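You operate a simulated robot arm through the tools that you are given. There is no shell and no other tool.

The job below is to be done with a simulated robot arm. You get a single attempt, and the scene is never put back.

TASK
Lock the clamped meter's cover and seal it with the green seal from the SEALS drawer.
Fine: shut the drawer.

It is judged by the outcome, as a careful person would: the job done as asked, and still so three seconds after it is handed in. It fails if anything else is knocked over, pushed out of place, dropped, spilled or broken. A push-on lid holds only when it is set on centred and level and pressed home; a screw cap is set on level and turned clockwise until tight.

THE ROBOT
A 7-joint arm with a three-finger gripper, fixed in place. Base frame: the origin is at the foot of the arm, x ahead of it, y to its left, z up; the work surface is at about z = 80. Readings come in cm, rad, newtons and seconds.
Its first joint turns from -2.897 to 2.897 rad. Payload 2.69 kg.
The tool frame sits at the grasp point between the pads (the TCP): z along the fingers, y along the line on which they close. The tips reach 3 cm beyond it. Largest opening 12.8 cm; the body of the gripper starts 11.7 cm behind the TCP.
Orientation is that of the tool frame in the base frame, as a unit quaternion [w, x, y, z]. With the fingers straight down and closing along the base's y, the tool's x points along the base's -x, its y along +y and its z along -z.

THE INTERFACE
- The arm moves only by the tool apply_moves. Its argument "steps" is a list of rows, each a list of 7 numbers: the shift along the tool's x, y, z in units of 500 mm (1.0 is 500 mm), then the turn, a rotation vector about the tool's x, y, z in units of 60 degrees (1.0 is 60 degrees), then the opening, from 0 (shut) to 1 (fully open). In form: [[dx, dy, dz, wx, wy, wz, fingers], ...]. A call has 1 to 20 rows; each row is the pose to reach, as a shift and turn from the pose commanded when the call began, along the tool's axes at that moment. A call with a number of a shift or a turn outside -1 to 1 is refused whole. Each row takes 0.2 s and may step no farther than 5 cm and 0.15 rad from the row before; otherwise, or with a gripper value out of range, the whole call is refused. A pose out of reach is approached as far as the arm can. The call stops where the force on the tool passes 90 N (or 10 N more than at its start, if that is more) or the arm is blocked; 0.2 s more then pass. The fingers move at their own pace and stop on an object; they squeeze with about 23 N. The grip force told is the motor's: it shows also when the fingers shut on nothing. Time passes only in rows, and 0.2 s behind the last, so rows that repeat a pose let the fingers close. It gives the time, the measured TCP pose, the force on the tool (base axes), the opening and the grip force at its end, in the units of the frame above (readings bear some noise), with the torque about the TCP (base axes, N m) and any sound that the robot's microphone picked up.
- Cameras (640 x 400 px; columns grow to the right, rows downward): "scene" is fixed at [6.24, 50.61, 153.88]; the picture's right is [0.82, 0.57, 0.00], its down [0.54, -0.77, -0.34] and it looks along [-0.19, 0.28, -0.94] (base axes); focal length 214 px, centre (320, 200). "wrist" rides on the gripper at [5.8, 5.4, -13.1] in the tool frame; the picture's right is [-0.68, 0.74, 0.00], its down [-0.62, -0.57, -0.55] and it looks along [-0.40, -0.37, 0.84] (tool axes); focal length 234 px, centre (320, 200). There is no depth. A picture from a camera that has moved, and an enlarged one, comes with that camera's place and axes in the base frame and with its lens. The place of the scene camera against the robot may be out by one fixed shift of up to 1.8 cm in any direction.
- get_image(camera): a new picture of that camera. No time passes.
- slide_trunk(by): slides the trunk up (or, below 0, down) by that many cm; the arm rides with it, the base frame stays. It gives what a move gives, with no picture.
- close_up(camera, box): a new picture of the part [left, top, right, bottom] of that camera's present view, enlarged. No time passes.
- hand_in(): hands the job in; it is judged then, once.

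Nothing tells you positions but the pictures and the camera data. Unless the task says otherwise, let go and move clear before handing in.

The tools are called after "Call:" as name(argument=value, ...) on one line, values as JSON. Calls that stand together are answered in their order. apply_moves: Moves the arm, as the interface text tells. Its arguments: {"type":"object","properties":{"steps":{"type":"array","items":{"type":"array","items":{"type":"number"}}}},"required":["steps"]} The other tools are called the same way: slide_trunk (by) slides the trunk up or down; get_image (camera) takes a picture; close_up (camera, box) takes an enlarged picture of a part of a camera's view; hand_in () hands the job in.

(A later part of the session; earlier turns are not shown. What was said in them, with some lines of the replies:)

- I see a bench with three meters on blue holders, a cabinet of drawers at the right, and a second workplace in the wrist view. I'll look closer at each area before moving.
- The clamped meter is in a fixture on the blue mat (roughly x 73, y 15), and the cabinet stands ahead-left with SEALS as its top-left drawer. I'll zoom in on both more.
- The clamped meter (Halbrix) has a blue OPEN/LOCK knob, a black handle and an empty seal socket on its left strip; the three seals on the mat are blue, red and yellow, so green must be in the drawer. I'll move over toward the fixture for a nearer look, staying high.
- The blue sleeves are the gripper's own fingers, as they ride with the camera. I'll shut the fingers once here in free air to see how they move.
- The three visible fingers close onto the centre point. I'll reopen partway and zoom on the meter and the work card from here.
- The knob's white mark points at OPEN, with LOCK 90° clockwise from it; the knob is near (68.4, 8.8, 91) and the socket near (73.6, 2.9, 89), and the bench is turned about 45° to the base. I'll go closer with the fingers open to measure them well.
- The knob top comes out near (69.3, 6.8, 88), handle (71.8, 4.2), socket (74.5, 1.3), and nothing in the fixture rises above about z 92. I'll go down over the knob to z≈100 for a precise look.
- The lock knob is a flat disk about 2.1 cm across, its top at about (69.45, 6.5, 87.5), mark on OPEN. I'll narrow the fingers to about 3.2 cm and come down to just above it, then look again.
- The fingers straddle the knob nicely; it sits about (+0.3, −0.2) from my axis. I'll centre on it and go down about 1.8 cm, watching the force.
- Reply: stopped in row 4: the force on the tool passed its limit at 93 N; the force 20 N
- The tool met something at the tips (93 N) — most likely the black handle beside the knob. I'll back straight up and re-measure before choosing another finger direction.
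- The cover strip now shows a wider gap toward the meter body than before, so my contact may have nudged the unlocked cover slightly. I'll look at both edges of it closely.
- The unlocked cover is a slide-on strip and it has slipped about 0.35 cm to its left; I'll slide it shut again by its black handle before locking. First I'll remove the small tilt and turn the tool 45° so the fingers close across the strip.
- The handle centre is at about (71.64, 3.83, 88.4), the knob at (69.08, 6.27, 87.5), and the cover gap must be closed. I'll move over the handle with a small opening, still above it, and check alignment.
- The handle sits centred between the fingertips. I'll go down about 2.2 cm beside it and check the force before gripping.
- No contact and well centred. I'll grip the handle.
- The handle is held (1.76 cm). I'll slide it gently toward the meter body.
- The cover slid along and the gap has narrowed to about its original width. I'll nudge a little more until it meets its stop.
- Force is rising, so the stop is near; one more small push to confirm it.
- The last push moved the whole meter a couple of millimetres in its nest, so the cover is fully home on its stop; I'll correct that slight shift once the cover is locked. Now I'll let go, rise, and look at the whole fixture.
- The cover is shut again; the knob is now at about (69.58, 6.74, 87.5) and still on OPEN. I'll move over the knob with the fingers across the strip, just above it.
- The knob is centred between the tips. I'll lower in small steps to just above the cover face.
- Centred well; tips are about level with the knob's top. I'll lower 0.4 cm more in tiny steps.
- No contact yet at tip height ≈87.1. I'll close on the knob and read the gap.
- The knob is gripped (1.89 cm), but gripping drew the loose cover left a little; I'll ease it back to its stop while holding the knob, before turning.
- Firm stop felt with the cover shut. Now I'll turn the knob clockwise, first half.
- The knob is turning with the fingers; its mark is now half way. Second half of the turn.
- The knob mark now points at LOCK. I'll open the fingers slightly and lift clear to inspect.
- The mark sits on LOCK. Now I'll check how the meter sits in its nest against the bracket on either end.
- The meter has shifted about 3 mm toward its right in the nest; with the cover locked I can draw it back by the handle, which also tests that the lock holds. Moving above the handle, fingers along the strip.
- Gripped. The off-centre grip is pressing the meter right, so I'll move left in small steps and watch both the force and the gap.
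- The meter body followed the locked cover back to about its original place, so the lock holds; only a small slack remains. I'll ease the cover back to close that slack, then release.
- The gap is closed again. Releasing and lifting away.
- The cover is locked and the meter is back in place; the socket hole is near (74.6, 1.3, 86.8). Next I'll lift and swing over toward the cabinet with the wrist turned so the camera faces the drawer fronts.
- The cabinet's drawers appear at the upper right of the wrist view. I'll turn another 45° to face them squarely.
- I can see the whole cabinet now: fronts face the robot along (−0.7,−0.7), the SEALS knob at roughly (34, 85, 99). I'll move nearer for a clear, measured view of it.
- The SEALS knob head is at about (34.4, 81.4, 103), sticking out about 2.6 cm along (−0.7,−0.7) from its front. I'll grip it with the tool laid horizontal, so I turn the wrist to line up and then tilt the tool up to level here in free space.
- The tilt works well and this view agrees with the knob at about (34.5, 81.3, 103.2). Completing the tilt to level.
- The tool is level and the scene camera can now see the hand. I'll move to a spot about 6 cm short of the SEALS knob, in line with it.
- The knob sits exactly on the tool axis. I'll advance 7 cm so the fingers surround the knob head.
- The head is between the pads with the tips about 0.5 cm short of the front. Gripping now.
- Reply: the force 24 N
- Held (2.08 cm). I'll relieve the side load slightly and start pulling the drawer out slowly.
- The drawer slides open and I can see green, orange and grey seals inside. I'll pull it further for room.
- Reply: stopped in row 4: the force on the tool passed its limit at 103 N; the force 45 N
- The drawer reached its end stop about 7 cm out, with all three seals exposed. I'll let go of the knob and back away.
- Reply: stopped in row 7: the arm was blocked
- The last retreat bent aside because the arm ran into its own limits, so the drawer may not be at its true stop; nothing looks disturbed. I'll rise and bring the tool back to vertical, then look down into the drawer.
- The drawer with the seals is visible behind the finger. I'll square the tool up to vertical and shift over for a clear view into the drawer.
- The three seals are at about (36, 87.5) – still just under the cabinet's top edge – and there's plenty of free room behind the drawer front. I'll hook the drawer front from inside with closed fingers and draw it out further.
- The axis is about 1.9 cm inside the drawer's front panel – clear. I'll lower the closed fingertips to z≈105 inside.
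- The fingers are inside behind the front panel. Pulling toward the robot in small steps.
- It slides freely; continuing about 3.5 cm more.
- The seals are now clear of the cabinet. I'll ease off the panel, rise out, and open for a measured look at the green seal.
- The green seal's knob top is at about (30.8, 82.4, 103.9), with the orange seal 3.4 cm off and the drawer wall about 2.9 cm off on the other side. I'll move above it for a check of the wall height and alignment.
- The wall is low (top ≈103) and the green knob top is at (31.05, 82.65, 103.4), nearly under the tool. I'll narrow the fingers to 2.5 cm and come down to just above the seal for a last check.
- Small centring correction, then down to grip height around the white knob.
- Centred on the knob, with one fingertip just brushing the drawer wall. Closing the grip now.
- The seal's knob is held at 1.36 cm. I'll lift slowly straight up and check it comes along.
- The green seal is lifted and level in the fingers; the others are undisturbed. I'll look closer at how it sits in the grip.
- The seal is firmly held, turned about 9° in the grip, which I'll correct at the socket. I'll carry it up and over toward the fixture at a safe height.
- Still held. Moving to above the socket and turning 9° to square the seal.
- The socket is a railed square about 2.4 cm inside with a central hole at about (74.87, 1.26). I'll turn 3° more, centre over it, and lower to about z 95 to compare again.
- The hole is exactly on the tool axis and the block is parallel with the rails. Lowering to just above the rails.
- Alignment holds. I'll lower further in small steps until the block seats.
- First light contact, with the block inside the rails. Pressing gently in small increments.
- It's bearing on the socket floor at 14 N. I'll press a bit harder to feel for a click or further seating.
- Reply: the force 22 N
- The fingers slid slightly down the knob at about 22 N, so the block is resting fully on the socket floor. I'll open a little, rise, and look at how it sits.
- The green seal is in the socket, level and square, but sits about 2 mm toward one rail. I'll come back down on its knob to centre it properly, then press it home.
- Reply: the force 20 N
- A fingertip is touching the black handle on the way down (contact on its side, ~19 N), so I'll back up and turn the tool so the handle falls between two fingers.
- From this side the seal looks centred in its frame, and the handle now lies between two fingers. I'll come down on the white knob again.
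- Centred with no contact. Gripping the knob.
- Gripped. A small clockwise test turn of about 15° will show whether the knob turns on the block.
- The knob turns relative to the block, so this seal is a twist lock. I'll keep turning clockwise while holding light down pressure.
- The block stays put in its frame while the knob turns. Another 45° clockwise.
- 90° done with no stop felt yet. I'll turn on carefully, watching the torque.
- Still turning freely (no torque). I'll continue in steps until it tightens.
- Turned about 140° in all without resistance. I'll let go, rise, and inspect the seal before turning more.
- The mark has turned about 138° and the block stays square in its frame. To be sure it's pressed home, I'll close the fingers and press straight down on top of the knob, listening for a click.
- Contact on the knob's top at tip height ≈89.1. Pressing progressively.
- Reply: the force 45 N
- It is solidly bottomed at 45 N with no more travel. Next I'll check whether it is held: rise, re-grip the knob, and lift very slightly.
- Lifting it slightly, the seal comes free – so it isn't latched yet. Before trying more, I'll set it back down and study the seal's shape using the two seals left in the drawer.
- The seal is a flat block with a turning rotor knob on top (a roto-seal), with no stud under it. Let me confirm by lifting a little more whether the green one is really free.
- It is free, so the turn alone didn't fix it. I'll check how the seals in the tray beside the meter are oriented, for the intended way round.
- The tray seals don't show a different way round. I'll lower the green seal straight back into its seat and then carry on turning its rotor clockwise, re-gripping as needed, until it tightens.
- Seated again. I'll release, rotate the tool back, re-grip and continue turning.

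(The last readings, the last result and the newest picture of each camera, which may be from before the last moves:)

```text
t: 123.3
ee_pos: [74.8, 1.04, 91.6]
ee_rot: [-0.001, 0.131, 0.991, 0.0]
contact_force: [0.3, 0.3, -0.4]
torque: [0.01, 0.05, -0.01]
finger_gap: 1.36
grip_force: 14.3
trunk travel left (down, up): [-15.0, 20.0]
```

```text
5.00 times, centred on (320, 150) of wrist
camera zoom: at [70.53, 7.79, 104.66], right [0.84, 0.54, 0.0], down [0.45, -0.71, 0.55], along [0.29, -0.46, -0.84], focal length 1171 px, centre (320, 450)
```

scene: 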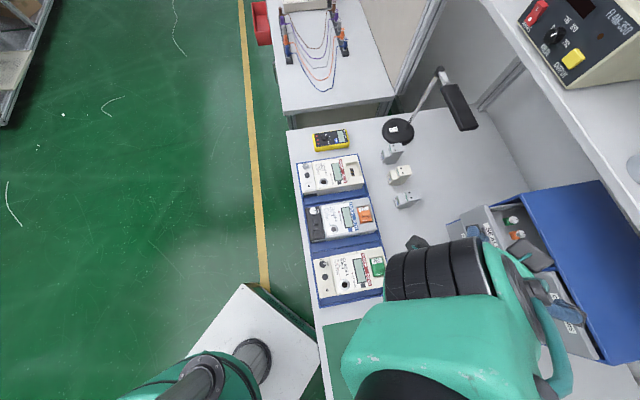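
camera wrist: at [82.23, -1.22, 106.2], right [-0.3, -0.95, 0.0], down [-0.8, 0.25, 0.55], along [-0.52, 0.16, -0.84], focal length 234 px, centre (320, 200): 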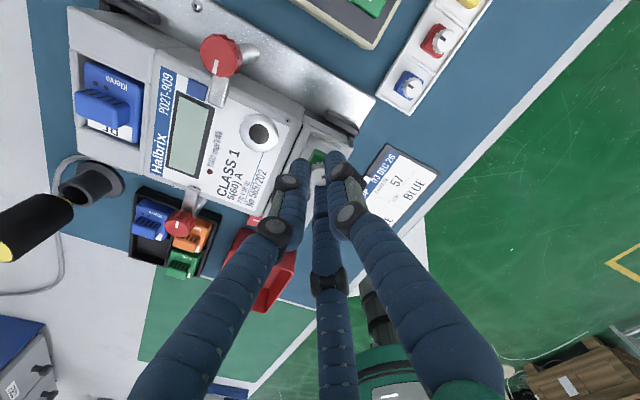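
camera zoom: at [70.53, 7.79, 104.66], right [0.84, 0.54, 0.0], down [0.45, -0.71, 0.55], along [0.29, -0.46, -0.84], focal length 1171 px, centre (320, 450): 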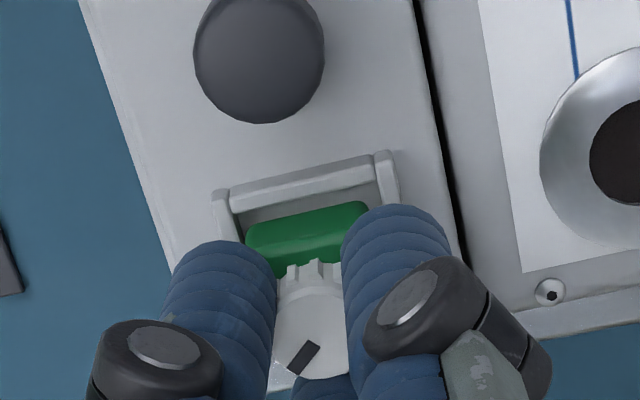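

Gripped again with the seal seated. Turning on clockwise with gentle down pressure.

Call:
apply_moves(steps=[[0, 0, 0.003, 0, 0, 0.12, 0], [0, 0, 0.004, 0, 0, 0.25, 0], [0, 0, 0.004, 0, 0, 0.38, 0], [0, 0, 0.004, 0, 0, 0.5, 0], [0, 0, 0.004, 0, 0, 0.63, 0], [0, 0, 0.004, 0, 0, 0.76, 0], [0, 0, 0.004, 0, 0, 0.88, 0], [0, 0, 0.004, 0, 0, 1, 0]])

Call:
close_up(camera="wrist", box=[270, 110, 370, 190])

```text
t: 125.1
ee_pos: [74.84, 1.04, 91.43]
ee_rot: [0.001, 0.61, 0.793, 0.0]
contact_force: [-3.6, 1.2, 12.3]
torque: [0.02, 0.16, -0.01]
finger_gap: 1.32
grip_force: 14.1
trunk travel left (down, up): [-15.0, 20.0]
```

```text
5.00 times, centred on (320, 150) of wrist
camera zoom: at [78.47, 8.12, 104.56], right [0.89, -0.46, 0.0], down [-0.39, -0.74, 0.55], along [-0.25, -0.49, -0.84], focal length 1171 px, centre (320, 450)
```

zoom: 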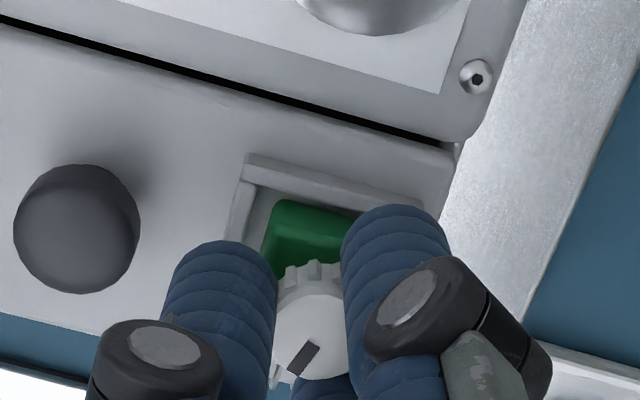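

Call:
apply_moves(steps=[[0, 0, 0, 0, 0, 0.12, 0], [0, 0, 0, 0, 0, 0.25, 0], [0, 0, 0, 0, 0, 0.38, 0], [0, 0, 0, 0, 0, 0.5, 0], [0, 0, 0, 0, 0, 0.63, 0], [0, 0, 0, 0, 0, 0.76, 0], [0, 0, 0, 0, 0, 0.88, 0], [0, 0, 0, 0, 0, 1, 0]])

Call:
apply_moves(steps=[[0, 0, 0, 0, 0, 0.12, 0], [0, 0, 0, 0, 0, 0.25, 0], [0, 0, 0, 0, 0, 0.33, 0]])

Call:
close_up(camera="wrist", box=[270, 110, 370, 190])

```text
t: 126.9
ee_pos: [74.85, 1.14, 91.15]
ee_rot: [0.0, 0.925, 0.381, -0.001]
contact_force: [-4.7, 2.1, 5.3]
torque: [0.06, 0.14, 0.12]
finger_gap: 1.34
grip_force: 14.4
trunk travel left (down, up): [-15.0, 20.0]
```

```text
t: 127.7
ee_pos: [74.8, 1.14, 91.29]
ee_rot: [0.0, 0.976, 0.218, -0.002]
contact_force: [-2.3, 3.6, -0.5]
torque: [0.13, 0.1, 0.05]
finger_gap: 1.35
grip_force: 13.5
trunk travel left (down, up): [-15.0, 20.0]
```

```text
5.00 times, centred on (320, 150) of wrist
camera zoom: at [82.34, -1.23, 104.4], right [-0.3, -0.95, 0.0], down [-0.8, 0.25, 0.55], along [-0.52, 0.16, -0.84], focal length 1171 px, centre (320, 450)
```

zoom: 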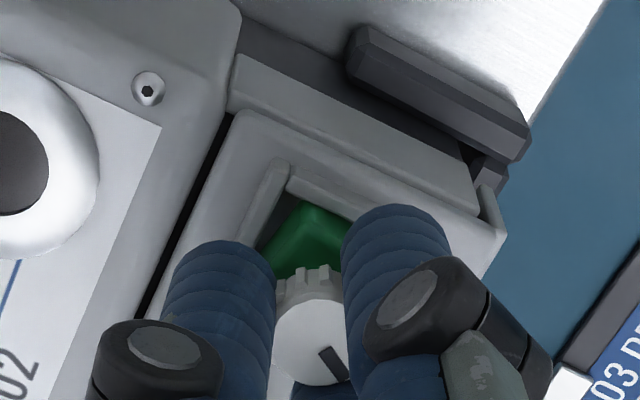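

Something changed: the tool sank about 1.5 mm, torque rose, and my fingers slipped round the knob, as if it tightened. I'll test with a very gentle lift.

Call:
apply_moves(steps=[[0, 0, -0.002, 0, 0, 0, 0], [0, 0, -0.004, 0, 0, 0, 0], [0, 0, -0.006, 0, 0, 0, 0], [0, 0, -0.006, 0, 0, 0, 0]])

Call:
close_up(camera="wrist", box=[270, 110, 370, 190])

```text
t: 128.7
ee_pos: [74.69, 1.02, 91.55]
ee_rot: [0.0, 0.976, 0.218, -0.001]
contact_force: [-1.1, 0.8, -4.5]
torque: [0.04, 0.04, 0.03]
finger_gap: 1.33
grip_force: 14.1
trunk travel left (down, up): [-15.0, 20.0]
```

```text
5.00 times, centred on (320, 150) of wrist
camera zoom: at [82.35, -1.2, 104.68], right [-0.3, -0.95, 0.0], down [-0.8, 0.25, 0.55], along [-0.53, 0.16, -0.84], focal length 1171 px, centre (320, 450)
```

zoom: 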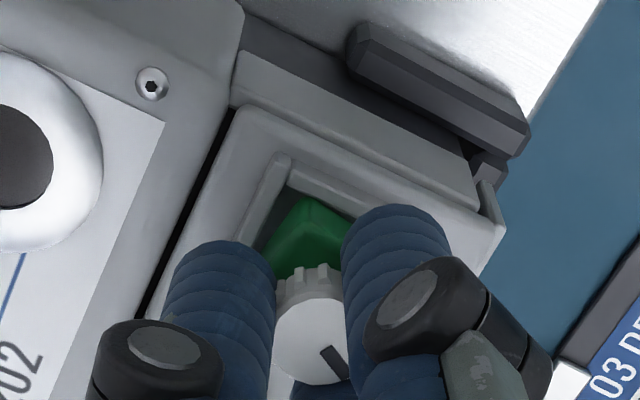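

Call:
apply_moves(steps=[[0, 0, -0.002, 0, 0, 0, 0], [0, 0, -0.004, 0, 0, 0, 0], [0, 0, -0.006, 0, 0, 0, 0], [0, 0, -0.006, 0, 0, 0, 0]])

Call:
close_up(camera="wrist", box=[270, 110, 370, 190])

```text
t: 129.7
ee_pos: [74.73, 0.94, 92.03]
ee_rot: [0.0, 0.976, 0.219, -0.001]
contact_force: [-0.4, 2.1, -5.7]
torque: [0.09, 0.0, 0.01]
finger_gap: 1.34
grip_force: 13.5
trunk travel left (down, up): [-15.0, 20.0]
```

```text
5.00 times, centred on (320, 150) of wrist
camera zoom: at [82.32, -1.25, 105.04], right [-0.3, -0.95, 0.0], down [-0.8, 0.25, 0.55], along [-0.52, 0.16, -0.84], focal length 1171 px, centre (320, 450)
```

zoom: 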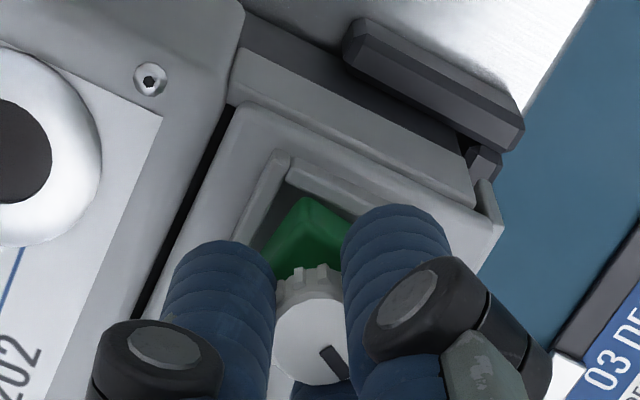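

Now the seal holds: pulling on it begins to lift the meter itself, so it is fastened. I'll ease straight back down and let go.

Call:
apply_moves(steps=[[0, 0, 0.003, 0, 0, 0, 0], [0, 0, 0.006, 0, 0, 0, 0], [0, 0, 0.009, 0, 0, 0, 0], [0, 0, 0.012, 0, 0, 0, 0], [0, 0, 0.013, 0, 0, 0, 0]])

Call:
close_up(camera="wrist", box=[270, 110, 370, 190])

```text
t: 130.9
ee_pos: [74.73, 1.04, 91.39]
ee_rot: [0.0, 0.976, 0.219, -0.001]
contact_force: [-1.5, 0.1, 0.8]
torque: [0.01, 0.01, 0.01]
finger_gap: 1.37
grip_force: 13.8
trunk travel left (down, up): [-15.0, 20.0]
```

```text
5.00 times, centred on (320, 150) of wrist
camera zoom: at [82.32, -1.24, 104.46], right [-0.3, -0.95, 0.0], down [-0.8, 0.25, 0.55], along [-0.52, 0.16, -0.84], focal length 1171 px, centre (320, 450)
```

zoom: 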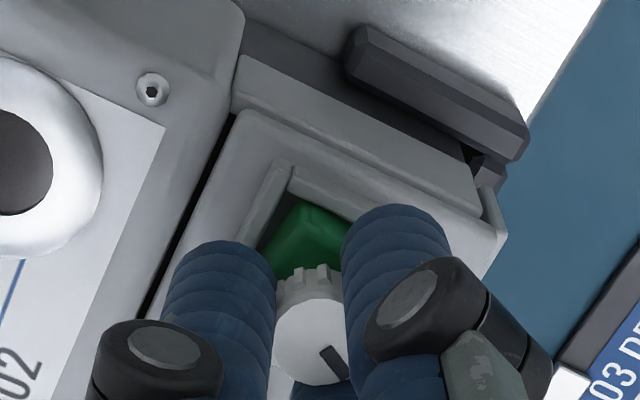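

Call:
close_up(camera="wrist", box=[300, 120, 350, 160])

Call:
apply_moves(steps=[[0, 0, -0.003, 0, 0, 0, 0], [0, 0, -0.006, 0, 0, 0, 0], [0, 0, -0.009, 0, 0, 0, 0], [0, 0, -0.013, 0, 0, 0, 0], [0, 0, -0.013, 0, 0, 0, 0]])

Call:
close_up(camera="wrist", box=[300, 120, 350, 160])

```text
10.00 times, centred on (325, 140) of wrist
camera zoom: at [82.32, -1.24, 104.46], right [-0.3, -0.95, 0.0], down [-0.8, 0.25, 0.55], along [-0.52, 0.16, -0.84], focal length 2342 px, centre (270, 800)
```

zoom: 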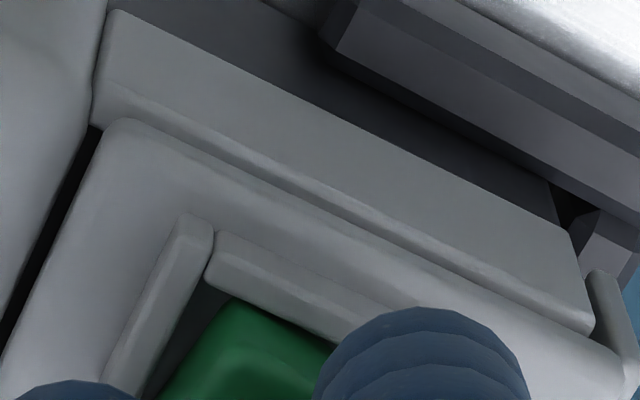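

```text
t: 132.1
ee_pos: [74.86, 0.95, 91.84]
ee_rot: [0.001, 0.976, 0.218, -0.001]
contact_force: [-2.5, 4.8, -5.4]
torque: [0.17, 0.09, 0.05]
finger_gap: 1.36
grip_force: 14.2
trunk travel left (down, up): [-15.0, 20.0]
```

```text
10.00 times, centred on (325, 140) of wrist
camera zoom: at [82.33, -1.33, 104.98], right [-0.3, -0.95, 0.0], down [-0.8, 0.25, 0.55], along [-0.53, 0.16, -0.84], focal length 2342 px, centre (270, 800)
```

zoom: 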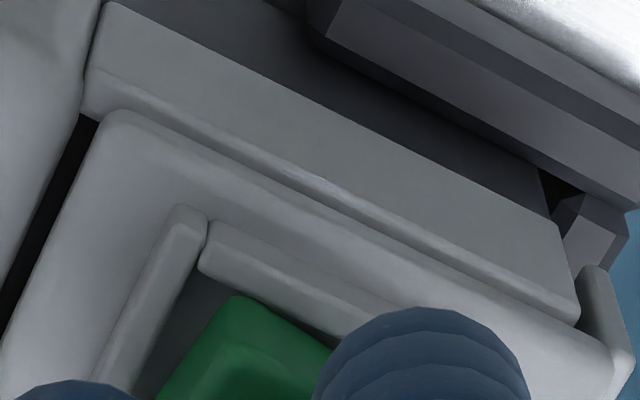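

Call:
close_up(camera="wrist", box=[295, 145, 345, 195])

```text
8.00 times, centred on (320, 170) of wrist
camera zoom: at [82.33, -1.33, 104.98], right [-0.3, -0.95, 0.0], down [-0.8, 0.25, 0.55], along [-0.53, 0.16, -0.84], focal length 1873 px, centre (320, 440)
```

zoom: 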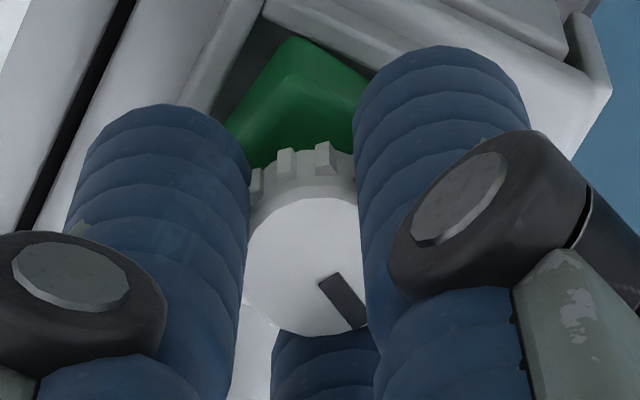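

Block, cover and holder all keep their places relative to each other while I pull with ~5 N, so the seal is indeed fastened and I'm only tipping the holder. Lowering back and releasing now.

Call:
apply_moves(steps=[[0, 0, 0.003, 0, 0, 0, 0], [0, 0, 0.006, 0, 0, 0, 0], [0, 0, 0.009, 0, 0, 0, 0], [0, 0, 0.012, 0, 0, 0, 0], [0, 0, 0.012, 0, 0, 0, 0]])

Call:
apply_moves(steps=[[0, 0, 0, 0, 0, 0, 0.17], [0, 0, 0, 0, 0, 0, 0.17], [0, 0, -0.03, 0, 0, 0, 0.17], [0, 0, -0.08, 0, 0, 0, 0.3], [0, 0, -0.14, 0, 0, 0, 1], [0, 0, -0.18, 0, 0, 0, 1], [0, 0, -0.18, 0, 0, 0, 1]])

Call:
get_image(camera="wrist")

Call:
close_up(camera="wrist", box=[290, 105, 350, 155])

```text
t: 133.3
ee_pos: [74.83, 1.01, 91.36]
ee_rot: [0.0, 0.976, 0.218, -0.002]
contact_force: [-1.4, -2.8, 0.2]
torque: [-0.1, 0.04, 0.05]
finger_gap: 1.35
grip_force: 13.5
trunk travel left (down, up): [-15.0, 20.0]
```

```text
t: 134.9
ee_pos: [74.66, 1.01, 100.44]
ee_rot: [0.0, 0.976, 0.218, 0.0]
contact_force: [-0.2, -0.3, 0.4]
torque: [-0.03, -0.05, -0.01]
finger_gap: 12.81
grip_force: 0.1
trunk travel left (down, up): [-15.0, 20.0]
```

```text
taken
camera wrist: at [82.18, -1.23, 113.64], right [-0.3, -0.95, 0.0], down [-0.8, 0.25, 0.55], along [-0.52, 0.16, -0.84], focal length 234 px, centre (320, 200)
```

wrist: 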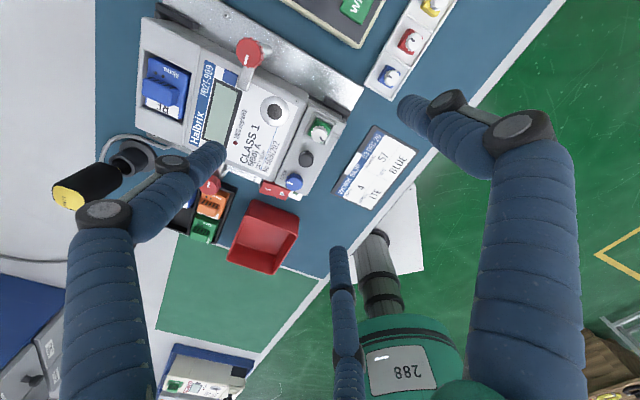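

```text
8.00 times, centred on (320, 130) of wrist
camera zoom: at [82.18, -1.23, 113.64], right [-0.3, -0.95, 0.0], down [-0.8, 0.25, 0.55], along [-0.52, 0.16, -0.84], focal length 1873 px, centre (320, 760)
```

zoom: 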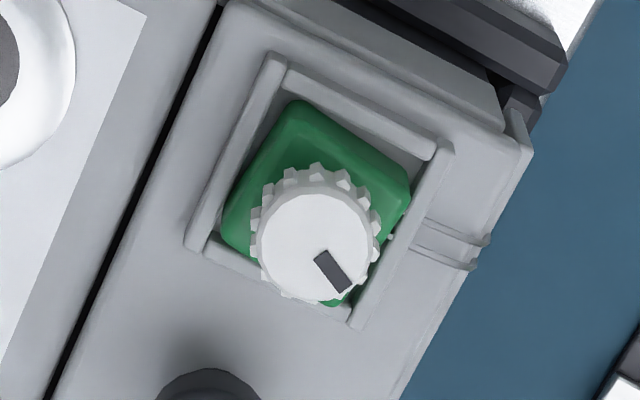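

A seal wire now shows between the green seal and the cover edge – it is sealed. I'll check the lock knob and the whole meter before leaving.

Call:
close_up(camera="wrist", box=[250, 90, 350, 210])

Call:
close_up(camera="wrist", box=[120, 0, 440, 220])

```text
3.33 times, centred on (300, 150) of wrist
camera zoom: at [82.18, -1.23, 113.64], right [-0.3, -0.95, 0.0], down [-0.8, 0.25, 0.55], along [-0.52, 0.16, -0.84], focal length 781 px, centre (387, 367)
```

zoom: 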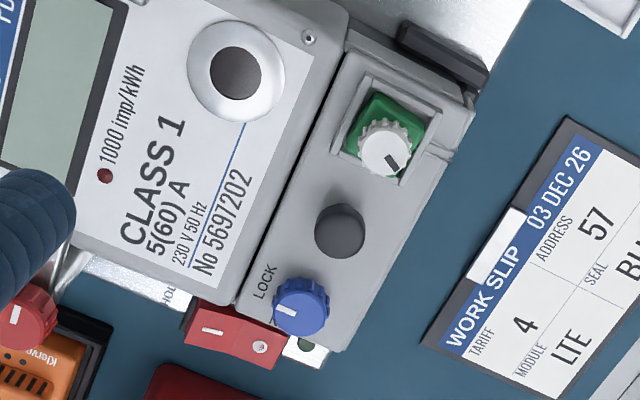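

```text
1.82 times, centred on (280, 110) of wrist
camera zoom: at [82.18, -1.23, 113.64], right [-0.3, -0.95, 0.0], down [-0.8, 0.25, 0.55], along [-0.52, 0.16, -0.84], focal length 426 px, centre (393, 364)
```

zoom: 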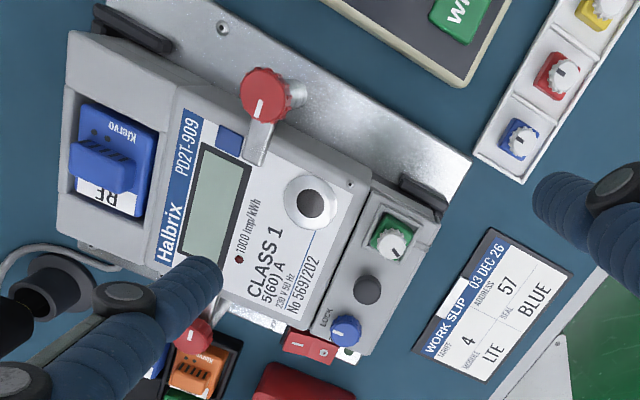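

Call:
close_up(camera="wrist", box=[280, 170, 310, 195])

```text
16.00 times, centred on (295, 182) of wrist
camera zoom: at [82.18, -1.23, 113.64], right [-0.3, -0.95, 0.0], down [-0.8, 0.25, 0.55], along [-0.52, 0.16, -0.84], focal length 3747 px, centre (720, 480)
```

zoom: 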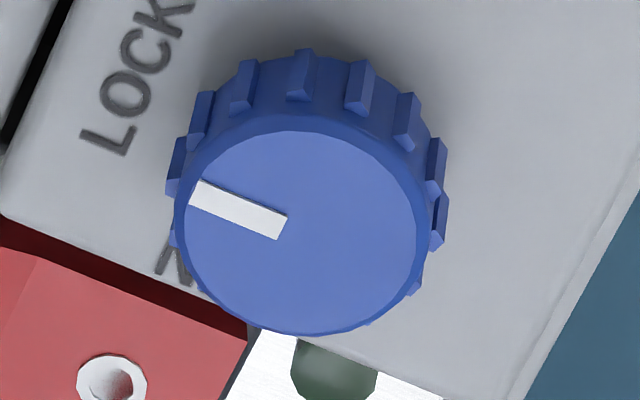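

The lock mark is on LOCK, the seal is wired and the meter undisturbed. Now I'll go back to the cabinet, turning the wrist back on the way, to shut the drawer.

Call:
apply_moves(steps=[[0, 0, -0.05, 0, 0, -0.125, 1], [0, 0, -0.1, 0, 0, -0.25, 1], [0, 0, -0.15, 0, 0, -0.375, 1], [0, 0, -0.2, 0, 0, -0.5, 1], [0, 0, -0.25, 0, 0, -0.625, 1], [0, 0, -0.31, 0, 0, -0.75, 1], [0, 0, -0.36, 0, 0, -0.875, 1], [0, 0, -0.41, 0, 0, -1, 1]])

Call:
apply_moves(steps=[[0.05, -0.036, 0, 0, 0, -0.125, 1], [0.099, -0.073, 0, 0, 0, -0.25, 1], [0.149, -0.109, 0, 0, 0, -0.375, 1], [0.198, -0.145, 0, 0, 0, -0.5, 1], [0.248, -0.181, 0, 0, 0, -0.625, 1], [0.297, -0.218, 0, 0, 0, -0.75, 1], [0.347, -0.254, 0, 0, 0, -0.875, 1], [0.396, -0.29, 0, 0, 0, -1, 1]])

Call:
apply_moves(steps=[[0.075, 0.033, 0, 0, 0, -0.125, 1], [0.15, 0.066, 0, 0, 0, -0.25, 1], [0.225, 0.099, 0, 0, 0, -0.375, 1], [0.3, 0.132, 0, 0, 0, -0.5, 1], [0.375, 0.165, 0, 0, 0, -0.625, 1], [0.45, 0.198, 0, 0, 0, -0.75, 1], [0.525, 0.231, 0, 0, 0, -0.875, 1], [0.6, 0.264, 0, 0, 0, -1, 1]])

Call:
apply_moves(steps=[[0.027, 0.069, 0, 0, 0, -0.04, 1], [0.054, 0.138, 0, 0, 0, -0.08, 1], [0.081, 0.207, 0, 0, 0, -0.12, 1], [0.108, 0.277, 0, 0, 0, -0.16, 1], [0.135, 0.346, 0, 0, 0, -0.21, 1], [0.162, 0.415, 0, 0, 0, -0.25, 1], [0.189, 0.484, 0, 0, 0, -0.29, 1], [0.2165, 0.553, 0, 0, 0, -0.333, 1], [0.2165, 0.553, 0, 0, 0, -0.333, 1]])

Call:
get_image(camera="wrist")

Call:
get_image(camera="scene")

```text
t: 136.7
ee_pos: [74.85, 0.98, 120.87]
ee_rot: [-0.001, 0.736, 0.677, -0.001]
contact_force: [1.0, 0.0, -0.1]
torque: [0.01, 0.01, -0.02]
finger_gap: 12.8
grip_force: 0.0
trunk travel left (down, up): [-15.0, 20.0]
```

```text
t: 138.5
ee_pos: [62.03, 22.23, 120.88]
ee_rot: [0.0, 0.297, 0.955, 0.0]
contact_force: [1.1, -0.2, -0.1]
torque: [-0.02, -0.02, -0.01]
finger_gap: 12.81
grip_force: 0.1
trunk travel left (down, up): [-15.0, 20.0]
```

```text
t: 140.3
ee_pos: [45.17, 50.19, 121.35]
ee_rot: [-0.001, -0.221, 0.975, 0.0]
contact_force: [-0.1, -0.5, -1.1]
torque: [0.01, 0.06, 0.02]
finger_gap: 12.77
grip_force: 0.0
trunk travel left (down, up): [-15.0, 20.0]
```

```text
t: 142.3
ee_pos: [23.0, 70.7, 121.04]
ee_rot: [0.0, -0.384, 0.923, 0.0]
contact_force: [-0.2, 0.8, -0.4]
torque: [-0.11, -0.01, -0.02]
finger_gap: 12.8
grip_force: 0.1
trunk travel left (down, up): [-15.0, 20.0]
```

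```text
taken
camera wrist: at [15.07, 70.32, 134.13], right [-0.05, 1.0, 0.0], down [0.84, 0.04, 0.55], along [0.55, 0.02, -0.84], focal length 234 px, centre (320, 200)
```

wrist: 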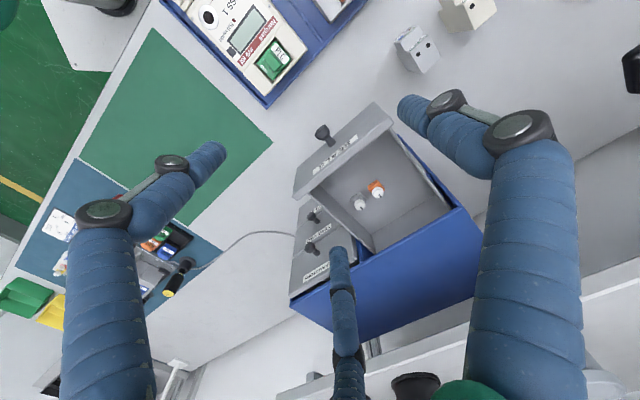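

```text
taken
```

scene: 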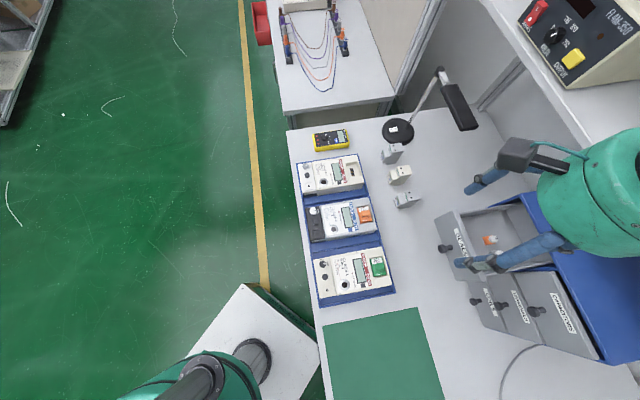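

The knob is directly below the tool. I'll close the fingers and lower the tips to about z 105.3, just above the knob and in front of the drawer panel.

Call:
apply_moves(steps=[[0, 0, 0, 0, 0, 0, 0], [0, 0, 0, 0, 0, 0, 0], [0, 0, 0, 0, 0, 0, 0], [0, 0, 0.08, 0, 0, 0, 0], [0, 0, 0.16, 0, 0, 0, 0], [0, 0, 0.22, 0, 0, 0, 0], [0, 0, 0.254, 0, 0, 0, 0], [0, 0, 0.254, 0, 0, 0, 0]])

Call:
get_image(camera="wrist")

Call:
close_up(camera="scene", box=[420, 180, 580, 280])

```text
t: 144.1
ee_pos: [23.13, 70.21, 107.98]
ee_rot: [-0.001, -0.384, 0.923, 0.0]
contact_force: [0.8, 0.4, -0.9]
torque: [-0.01, 0.01, -0.03]
finger_gap: 0.2
grip_force: 23.0
trunk travel left (down, up): [-15.0, 20.0]
```

```text
taken
camera wrist: at [15.19, 70.03, 121.14], right [-0.05, 1.0, 0.0], down [0.84, 0.04, 0.55], along [0.55, 0.02, -0.84], focal length 234 px, centre (320, 200)
```

wrist: 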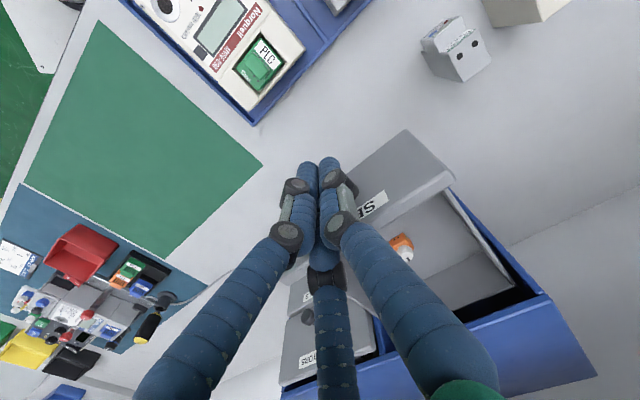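

```text
4.00 times, centred on (500, 230) of scene
camera zoom: at [6.24, 50.61, 153.88], right [0.82, 0.57, 0.0], down [0.54, -0.77, -0.34], along [-0.19, 0.28, -0.94], focal length 858 px, centre (-400, 80)
```

zoom: 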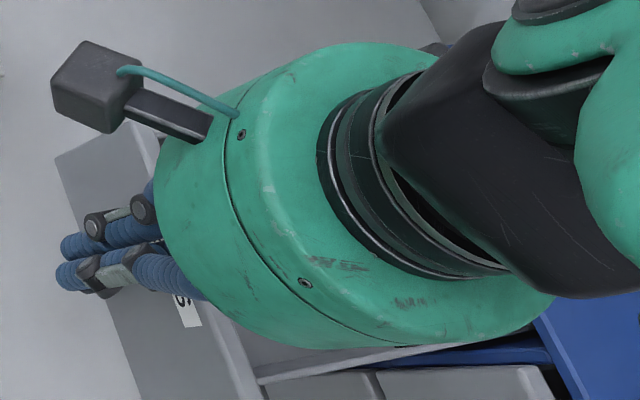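

No contact. Pushing the drawer in along its slide, slowly.

Call:
apply_moves(steps=[[-0.025, 0, 0, 0, 0, 0, 0], [-0.05, 0, 0, 0, 0, 0, 0], [-0.075, 0, 0, 0, 0, 0, 0], [-0.1, 0, 0, 0, 0, 0, 0], [-0.125, 0, 0, 0, 0, 0, 0], [-0.15, 0, 0, 0, 0, 0, 0], [-0.175, 0, 0, 0, 0, 0, 0], [-0.2, 0, 0, 0, 0, 0, 0], [-0.225, 0, 0, 0, 0, 0, 0], [-0.25, 0, 0, 0, 0, 0, 0]])

Call:
get_image(camera="wrist")

Call:
close_up(camera="scene", box=[420, 180, 580, 280])

```text
t: 146.3
ee_pos: [32.25, 79.28, 108.14]
ee_rot: [0.0, -0.384, 0.923, -0.001]
contact_force: [-0.3, -0.3, 0.5]
torque: [0.0, -0.03, 0.01]
finger_gap: 0.2
grip_force: 23.0
trunk travel left (down, up): [-15.0, 20.0]
```

```text
taken
camera wrist: at [24.25, 78.91, 121.28], right [-0.05, 1.0, 0.0], down [0.84, 0.04, 0.55], along [0.55, 0.02, -0.84], focal length 234 px, centre (320, 200)
```

wrist: 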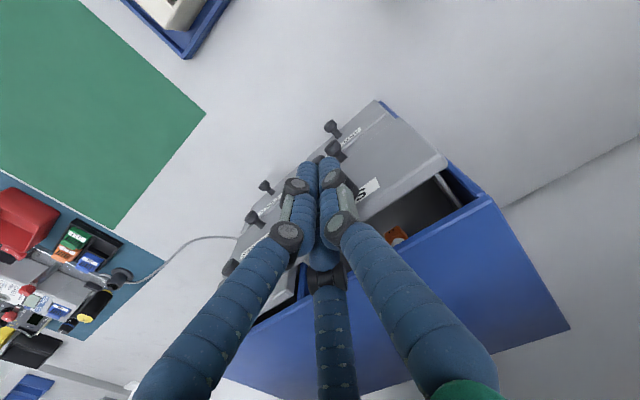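

```text
4.00 times, centred on (500, 230) of scene
camera zoom: at [6.24, 50.61, 153.88], right [0.82, 0.57, 0.0], down [0.54, -0.77, -0.34], along [-0.19, 0.28, -0.94], focal length 858 px, centre (-400, 80)
```

zoom: 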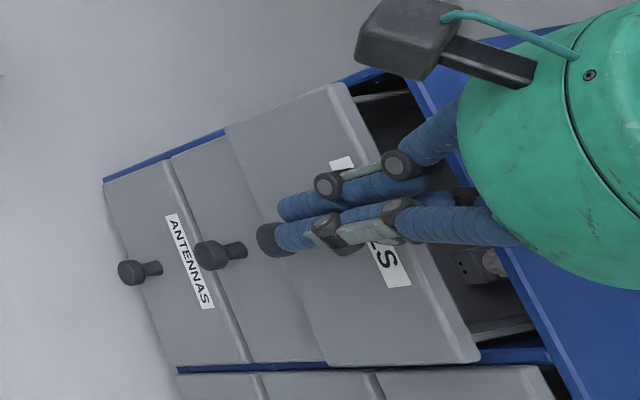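

About 4 cm remain. Continuing gently, in smaller steps.

Call:
apply_moves(steps=[[-0.014, 0, 0, 0, 0, 0, 0], [-0.028, 0, 0, 0, 0, 0, 0], [-0.042, 0, 0, 0, 0, 0, 0], [-0.054, 0, 0, 0, 0, 0, 0], [-0.064, 0, 0, 0, 0, 0, 0]])

Call:
close_up(camera="scene", box=[420, 180, 580, 280])

Call:
get_image(camera="wrist")

```text
t: 147.5
ee_pos: [34.43, 81.37, 108.18]
ee_rot: [-0.001, -0.385, 0.923, 0.0]
contact_force: [-3.1, -3.7, 1.1]
torque: [0.01, -0.05, 0.01]
finger_gap: 0.22
grip_force: 22.6
trunk travel left (down, up): [-15.0, 20.0]
```

```text
4.00 times, centred on (500, 230) of scene
camera zoom: at [6.24, 50.61, 153.88], right [0.82, 0.57, 0.0], down [0.54, -0.77, -0.34], along [-0.19, 0.28, -0.94], focal length 858 px, centre (-400, 80)
```

zoom: 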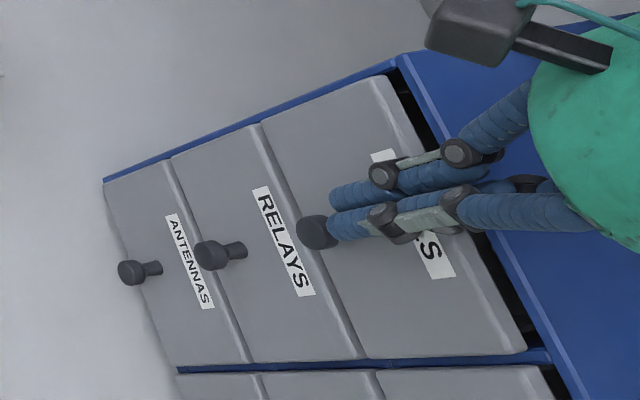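

```text
taken
camera wrist: at [26.42, 81.12, 121.3], right [-0.05, 1.0, 0.0], down [0.84, 0.04, 0.55], along [0.55, 0.02, -0.84], focal length 234 px, centre (320, 200)
```

wrist: 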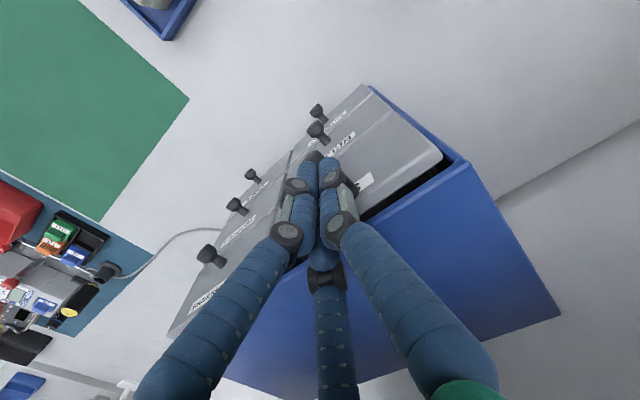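

The panel looks level with its original closed position; a little more push to confirm the stop.

Call:
apply_moves(steps=[[-0.003, 0, 0, 0, 0, 0, 0], [-0.006, 0, 0, 0, 0, 0, 0], [-0.009, 0, 0, 0, 0, 0, 0], [-0.009, 0, 0, 0, 0, 0, 0]])

Call:
close_up(camera="scene", box=[420, 180, 580, 280])

```text
t: 148.5
ee_pos: [34.35, 81.39, 108.1]
ee_rot: [-0.001, -0.385, 0.923, 0.0]
contact_force: [-32.2, -37.6, 5.4]
torque: [0.26, -0.3, -0.43]
finger_gap: 0.18
grip_force: 23.5
trunk travel left (down, up): [-15.0, 20.0]
```

```text
4.00 times, centred on (500, 230) of scene
camera zoom: at [6.24, 50.61, 153.88], right [0.82, 0.57, 0.0], down [0.54, -0.77, -0.34], along [-0.19, 0.28, -0.94], focal length 858 px, centre (-400, 80)
```

zoom: 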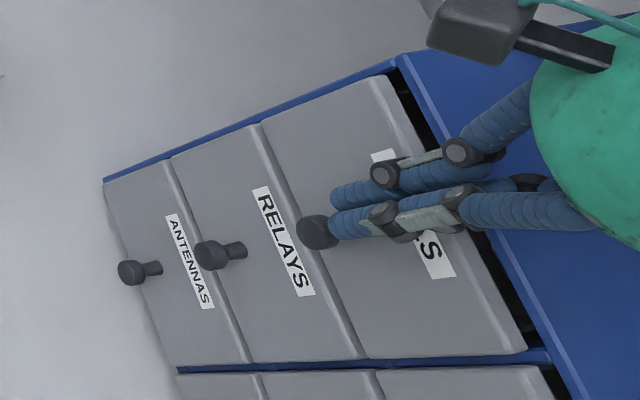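

The drawer is hard against its stop – shut. Backing off and rising clear.

Call:
apply_moves(steps=[[0.01, 0, 0, 0, 0, 0, 0], [0.04, 0, 0, 0, 0, 0, 0], [0.1, 0, 0, 0, 0, 0, 0], [0.12, 0, -0.06, 0, 0, 0, 0.3], [0.12, 0, -0.14, 0, 0, 0, 0.6], [0.12, 0, -0.22, 0, 0, 0, 1], [0.12, 0, -0.28, 0, 0, 0, 1]])

Call:
get_image(camera="wrist")

Call:
get_image(camera="scene")

```text
t: 150.1
ee_pos: [30.43, 77.36, 121.9]
ee_rot: [-0.001, -0.384, 0.923, 0.0]
contact_force: [-1.3, 0.3, 0.0]
torque: [-0.01, 0.0, -0.01]
finger_gap: 12.79
grip_force: 0.0
trunk travel left (down, up): [-15.0, 20.0]
```

```text
taken
camera wrist: at [22.46, 77.04, 135.03], right [-0.05, 1.0, 0.0], down [0.84, 0.04, 0.55], along [0.55, 0.02, -0.84], focal length 234 px, centre (320, 200)
```

wrist: 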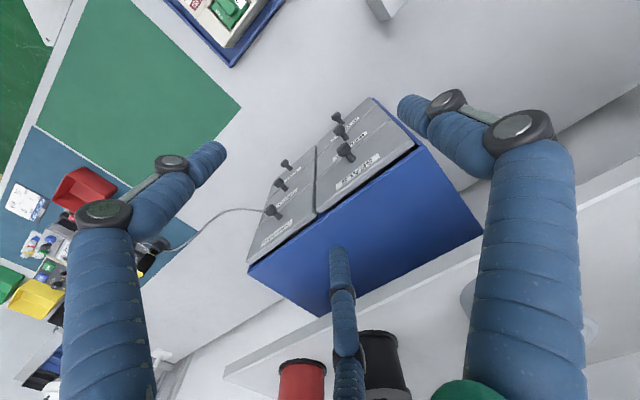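

```text
taken
```

scene: 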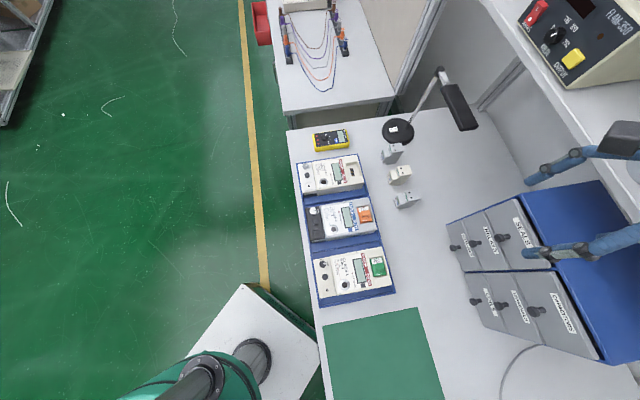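

The drawer looks shut and the bench objects are as they were. I'll zoom in on the drawer front to verify, then take a last look at the meter.

Call:
close_up(camera="scene", box=[440, 180, 640, 370])

Call:
close_up(camera="wrist", box=[240, 80, 440, 205])

Call:
apply_moves(steps=[[0.03, -0.075, 0, 0, 0, 0, 1], [0.06, -0.15, 0, 0, 0, 0, 1], [0.09, -0.225, 0, 0, 0, 0, 1], [0.12, -0.3, 0, 0, 0, 0, 1], [0.15, -0.375, 0, 0, 0, 0, 1], [0.18, -0.45, 0, 0, 0, 0, 1], [0.21, -0.525, 0, 0, 0, 0, 1], [0.22, -0.6, 0, 0, 0, 0, 1], [0.22, -0.68, 0, 0, 0, 0, 1]])

Call:
get_image(camera="wrist")

```text
2.11 times, centred on (540, 275) of scene
camera zoom: at [6.24, 50.61, 153.88], right [0.82, 0.57, 0.0], down [0.54, -0.77, -0.34], along [-0.19, 0.28, -0.94], focal length 452 px, centre (-143, 42)
```

zoom: 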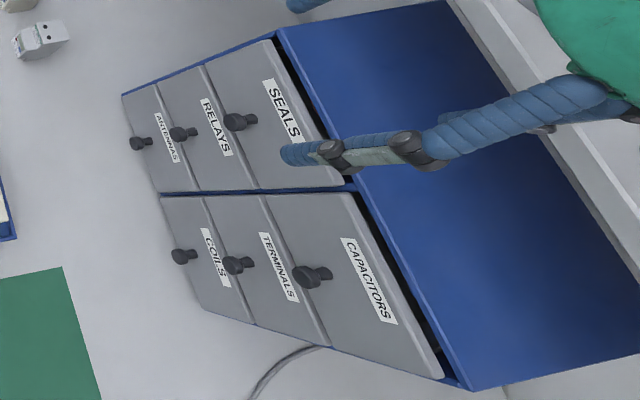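

```text
3.20 times, centred on (340, 142) of wrist
camera zoom: at [22.46, 77.04, 135.03], right [-0.05, 1.0, 0.0], down [0.84, 0.04, 0.55], along [0.55, 0.02, -0.84], focal length 749 px, centre (256, 384)
```

zoom: 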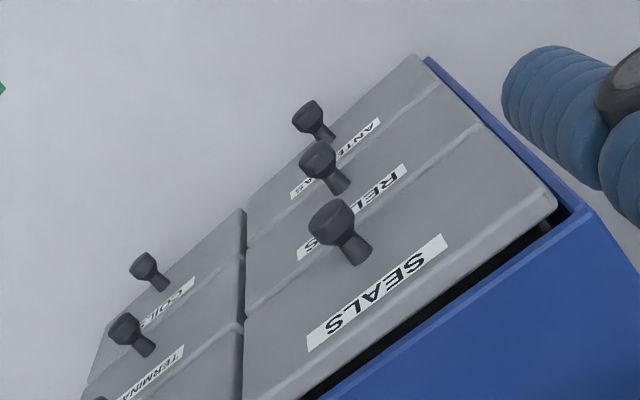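

```text
t: 152.1
ee_pos: [46.97, 45.9, 122.29]
ee_rot: [0.0, -0.384, 0.923, 0.0]
contact_force: [0.0, 0.3, 0.1]
torque: [0.0, -0.02, 0.01]
finger_gap: 12.78
grip_force: 0.1
trunk travel left (down, up): [-15.0, 20.0]
```

```text
taken
camera wrist: at [38.99, 45.59, 135.41], right [-0.05, 1.0, 0.0], down [0.84, 0.04, 0.55], along [0.55, 0.02, -0.84], focal length 234 px, centre (320, 200)
```

wrist: 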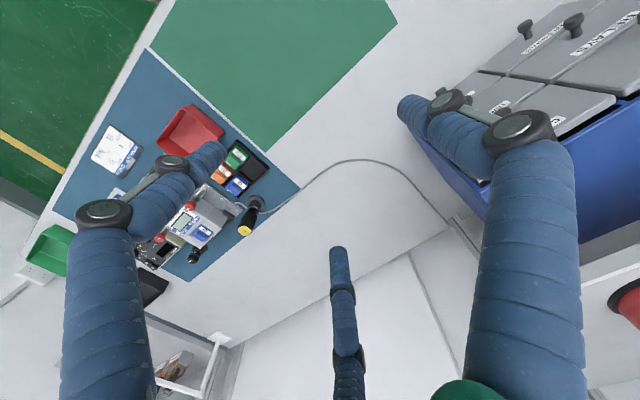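

The SEALS drawer is flush with its neighbours. One last look at the meter from nearby.

Call:
apply_moves(steps=[[0.028, -0.075, 0, 0, 0, 0.1, 1], [0.057, -0.15, 0, 0, 0, 0.22, 1], [0.085, -0.226, 0, 0, 0, 0.34, 1], [0.113, -0.3, 0, 0, 0, 0.46, 1], [0.142, -0.377, 0, 0, 0, 0.58, 1], [0.17, -0.4525, 0, 0, 0, 0.7, 1], [0.17, -0.4525, 0, 0, 0, 0.75, 1]])

Call:
get_image(camera="wrist")

Call:
close_up(camera="wrist", box=[230, 170, 350, 250])

```text
t: 153.7
ee_pos: [56.83, 23.82, 121.96]
ee_rot: [-0.001, -0.001, 1.0, 0.0]
contact_force: [0.5, -0.8, 0.6]
torque: [0.08, 0.04, 0.01]
finger_gap: 12.81
grip_force: 0.1
trunk travel left (down, up): [-15.0, 20.0]
```

```text
taken
camera wrist: at [50.98, 29.17, 135.18], right [0.67, 0.74, 0.0], down [0.62, -0.56, 0.55], along [0.4, -0.37, -0.84], focal length 234 px, centre (320, 200)
```

wrist: 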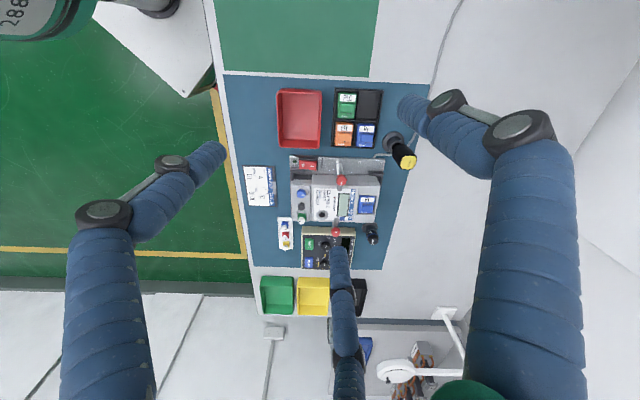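

```text
5.00 times, centred on (290, 210) of wrist
camera zoom: at [50.98, 29.17, 135.18], right [0.67, 0.74, 0.0], down [0.62, -0.56, 0.55], along [0.4, -0.37, -0.84], focal length 1171 px, centre (470, 150)
```

zoom: 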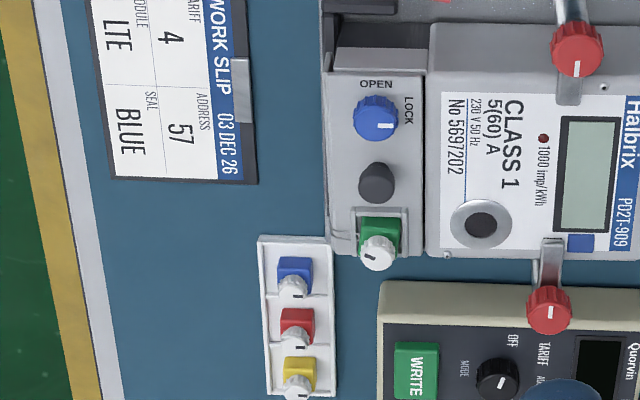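

Final view: the knob points to LOCK, the green seal sits wired in its socket, the SEALS drawer is shut, and everything else is in place with the gripper empty and clear. Handing in.

Call:
hand_in()

```text
The job is handed in.
```

The clamped meter's cover is locked, the green seal from the SEALS drawer is fitted and wired, and the drawer is shut. I've handed the job in; no result came back.

- **Cover:** my first approach hit the fixture (force limit reached, about 93 N) and slid the unlocked cover about 4 mm open. I slid it shut again before turning the knob from OPEN to LOCK. In the last picture the mark still points at LOCK.
- **Meter position:** closing the cover shifted the meter about 3 mm in its nest. I drew it back by the handle, to within about 1 mm by the camera. A later pull test on the seal seemed to tip the holder slightly. I set it back down and nothing looked out of place afterwards.
- **Seal:** the green seal did not hold at first. I turned its white knob clockwise just over half a turn until it tightened. A seal wire then showed at the cover edge, and pulling up at about 5 N no longer lifted it out of its seat.
- **Drawer:** it is pushed hard against its stop and flush with its neighbours. The orange and grey seals stayed inside.

The other tools, meters and trays looked unchanged in the final pictures.
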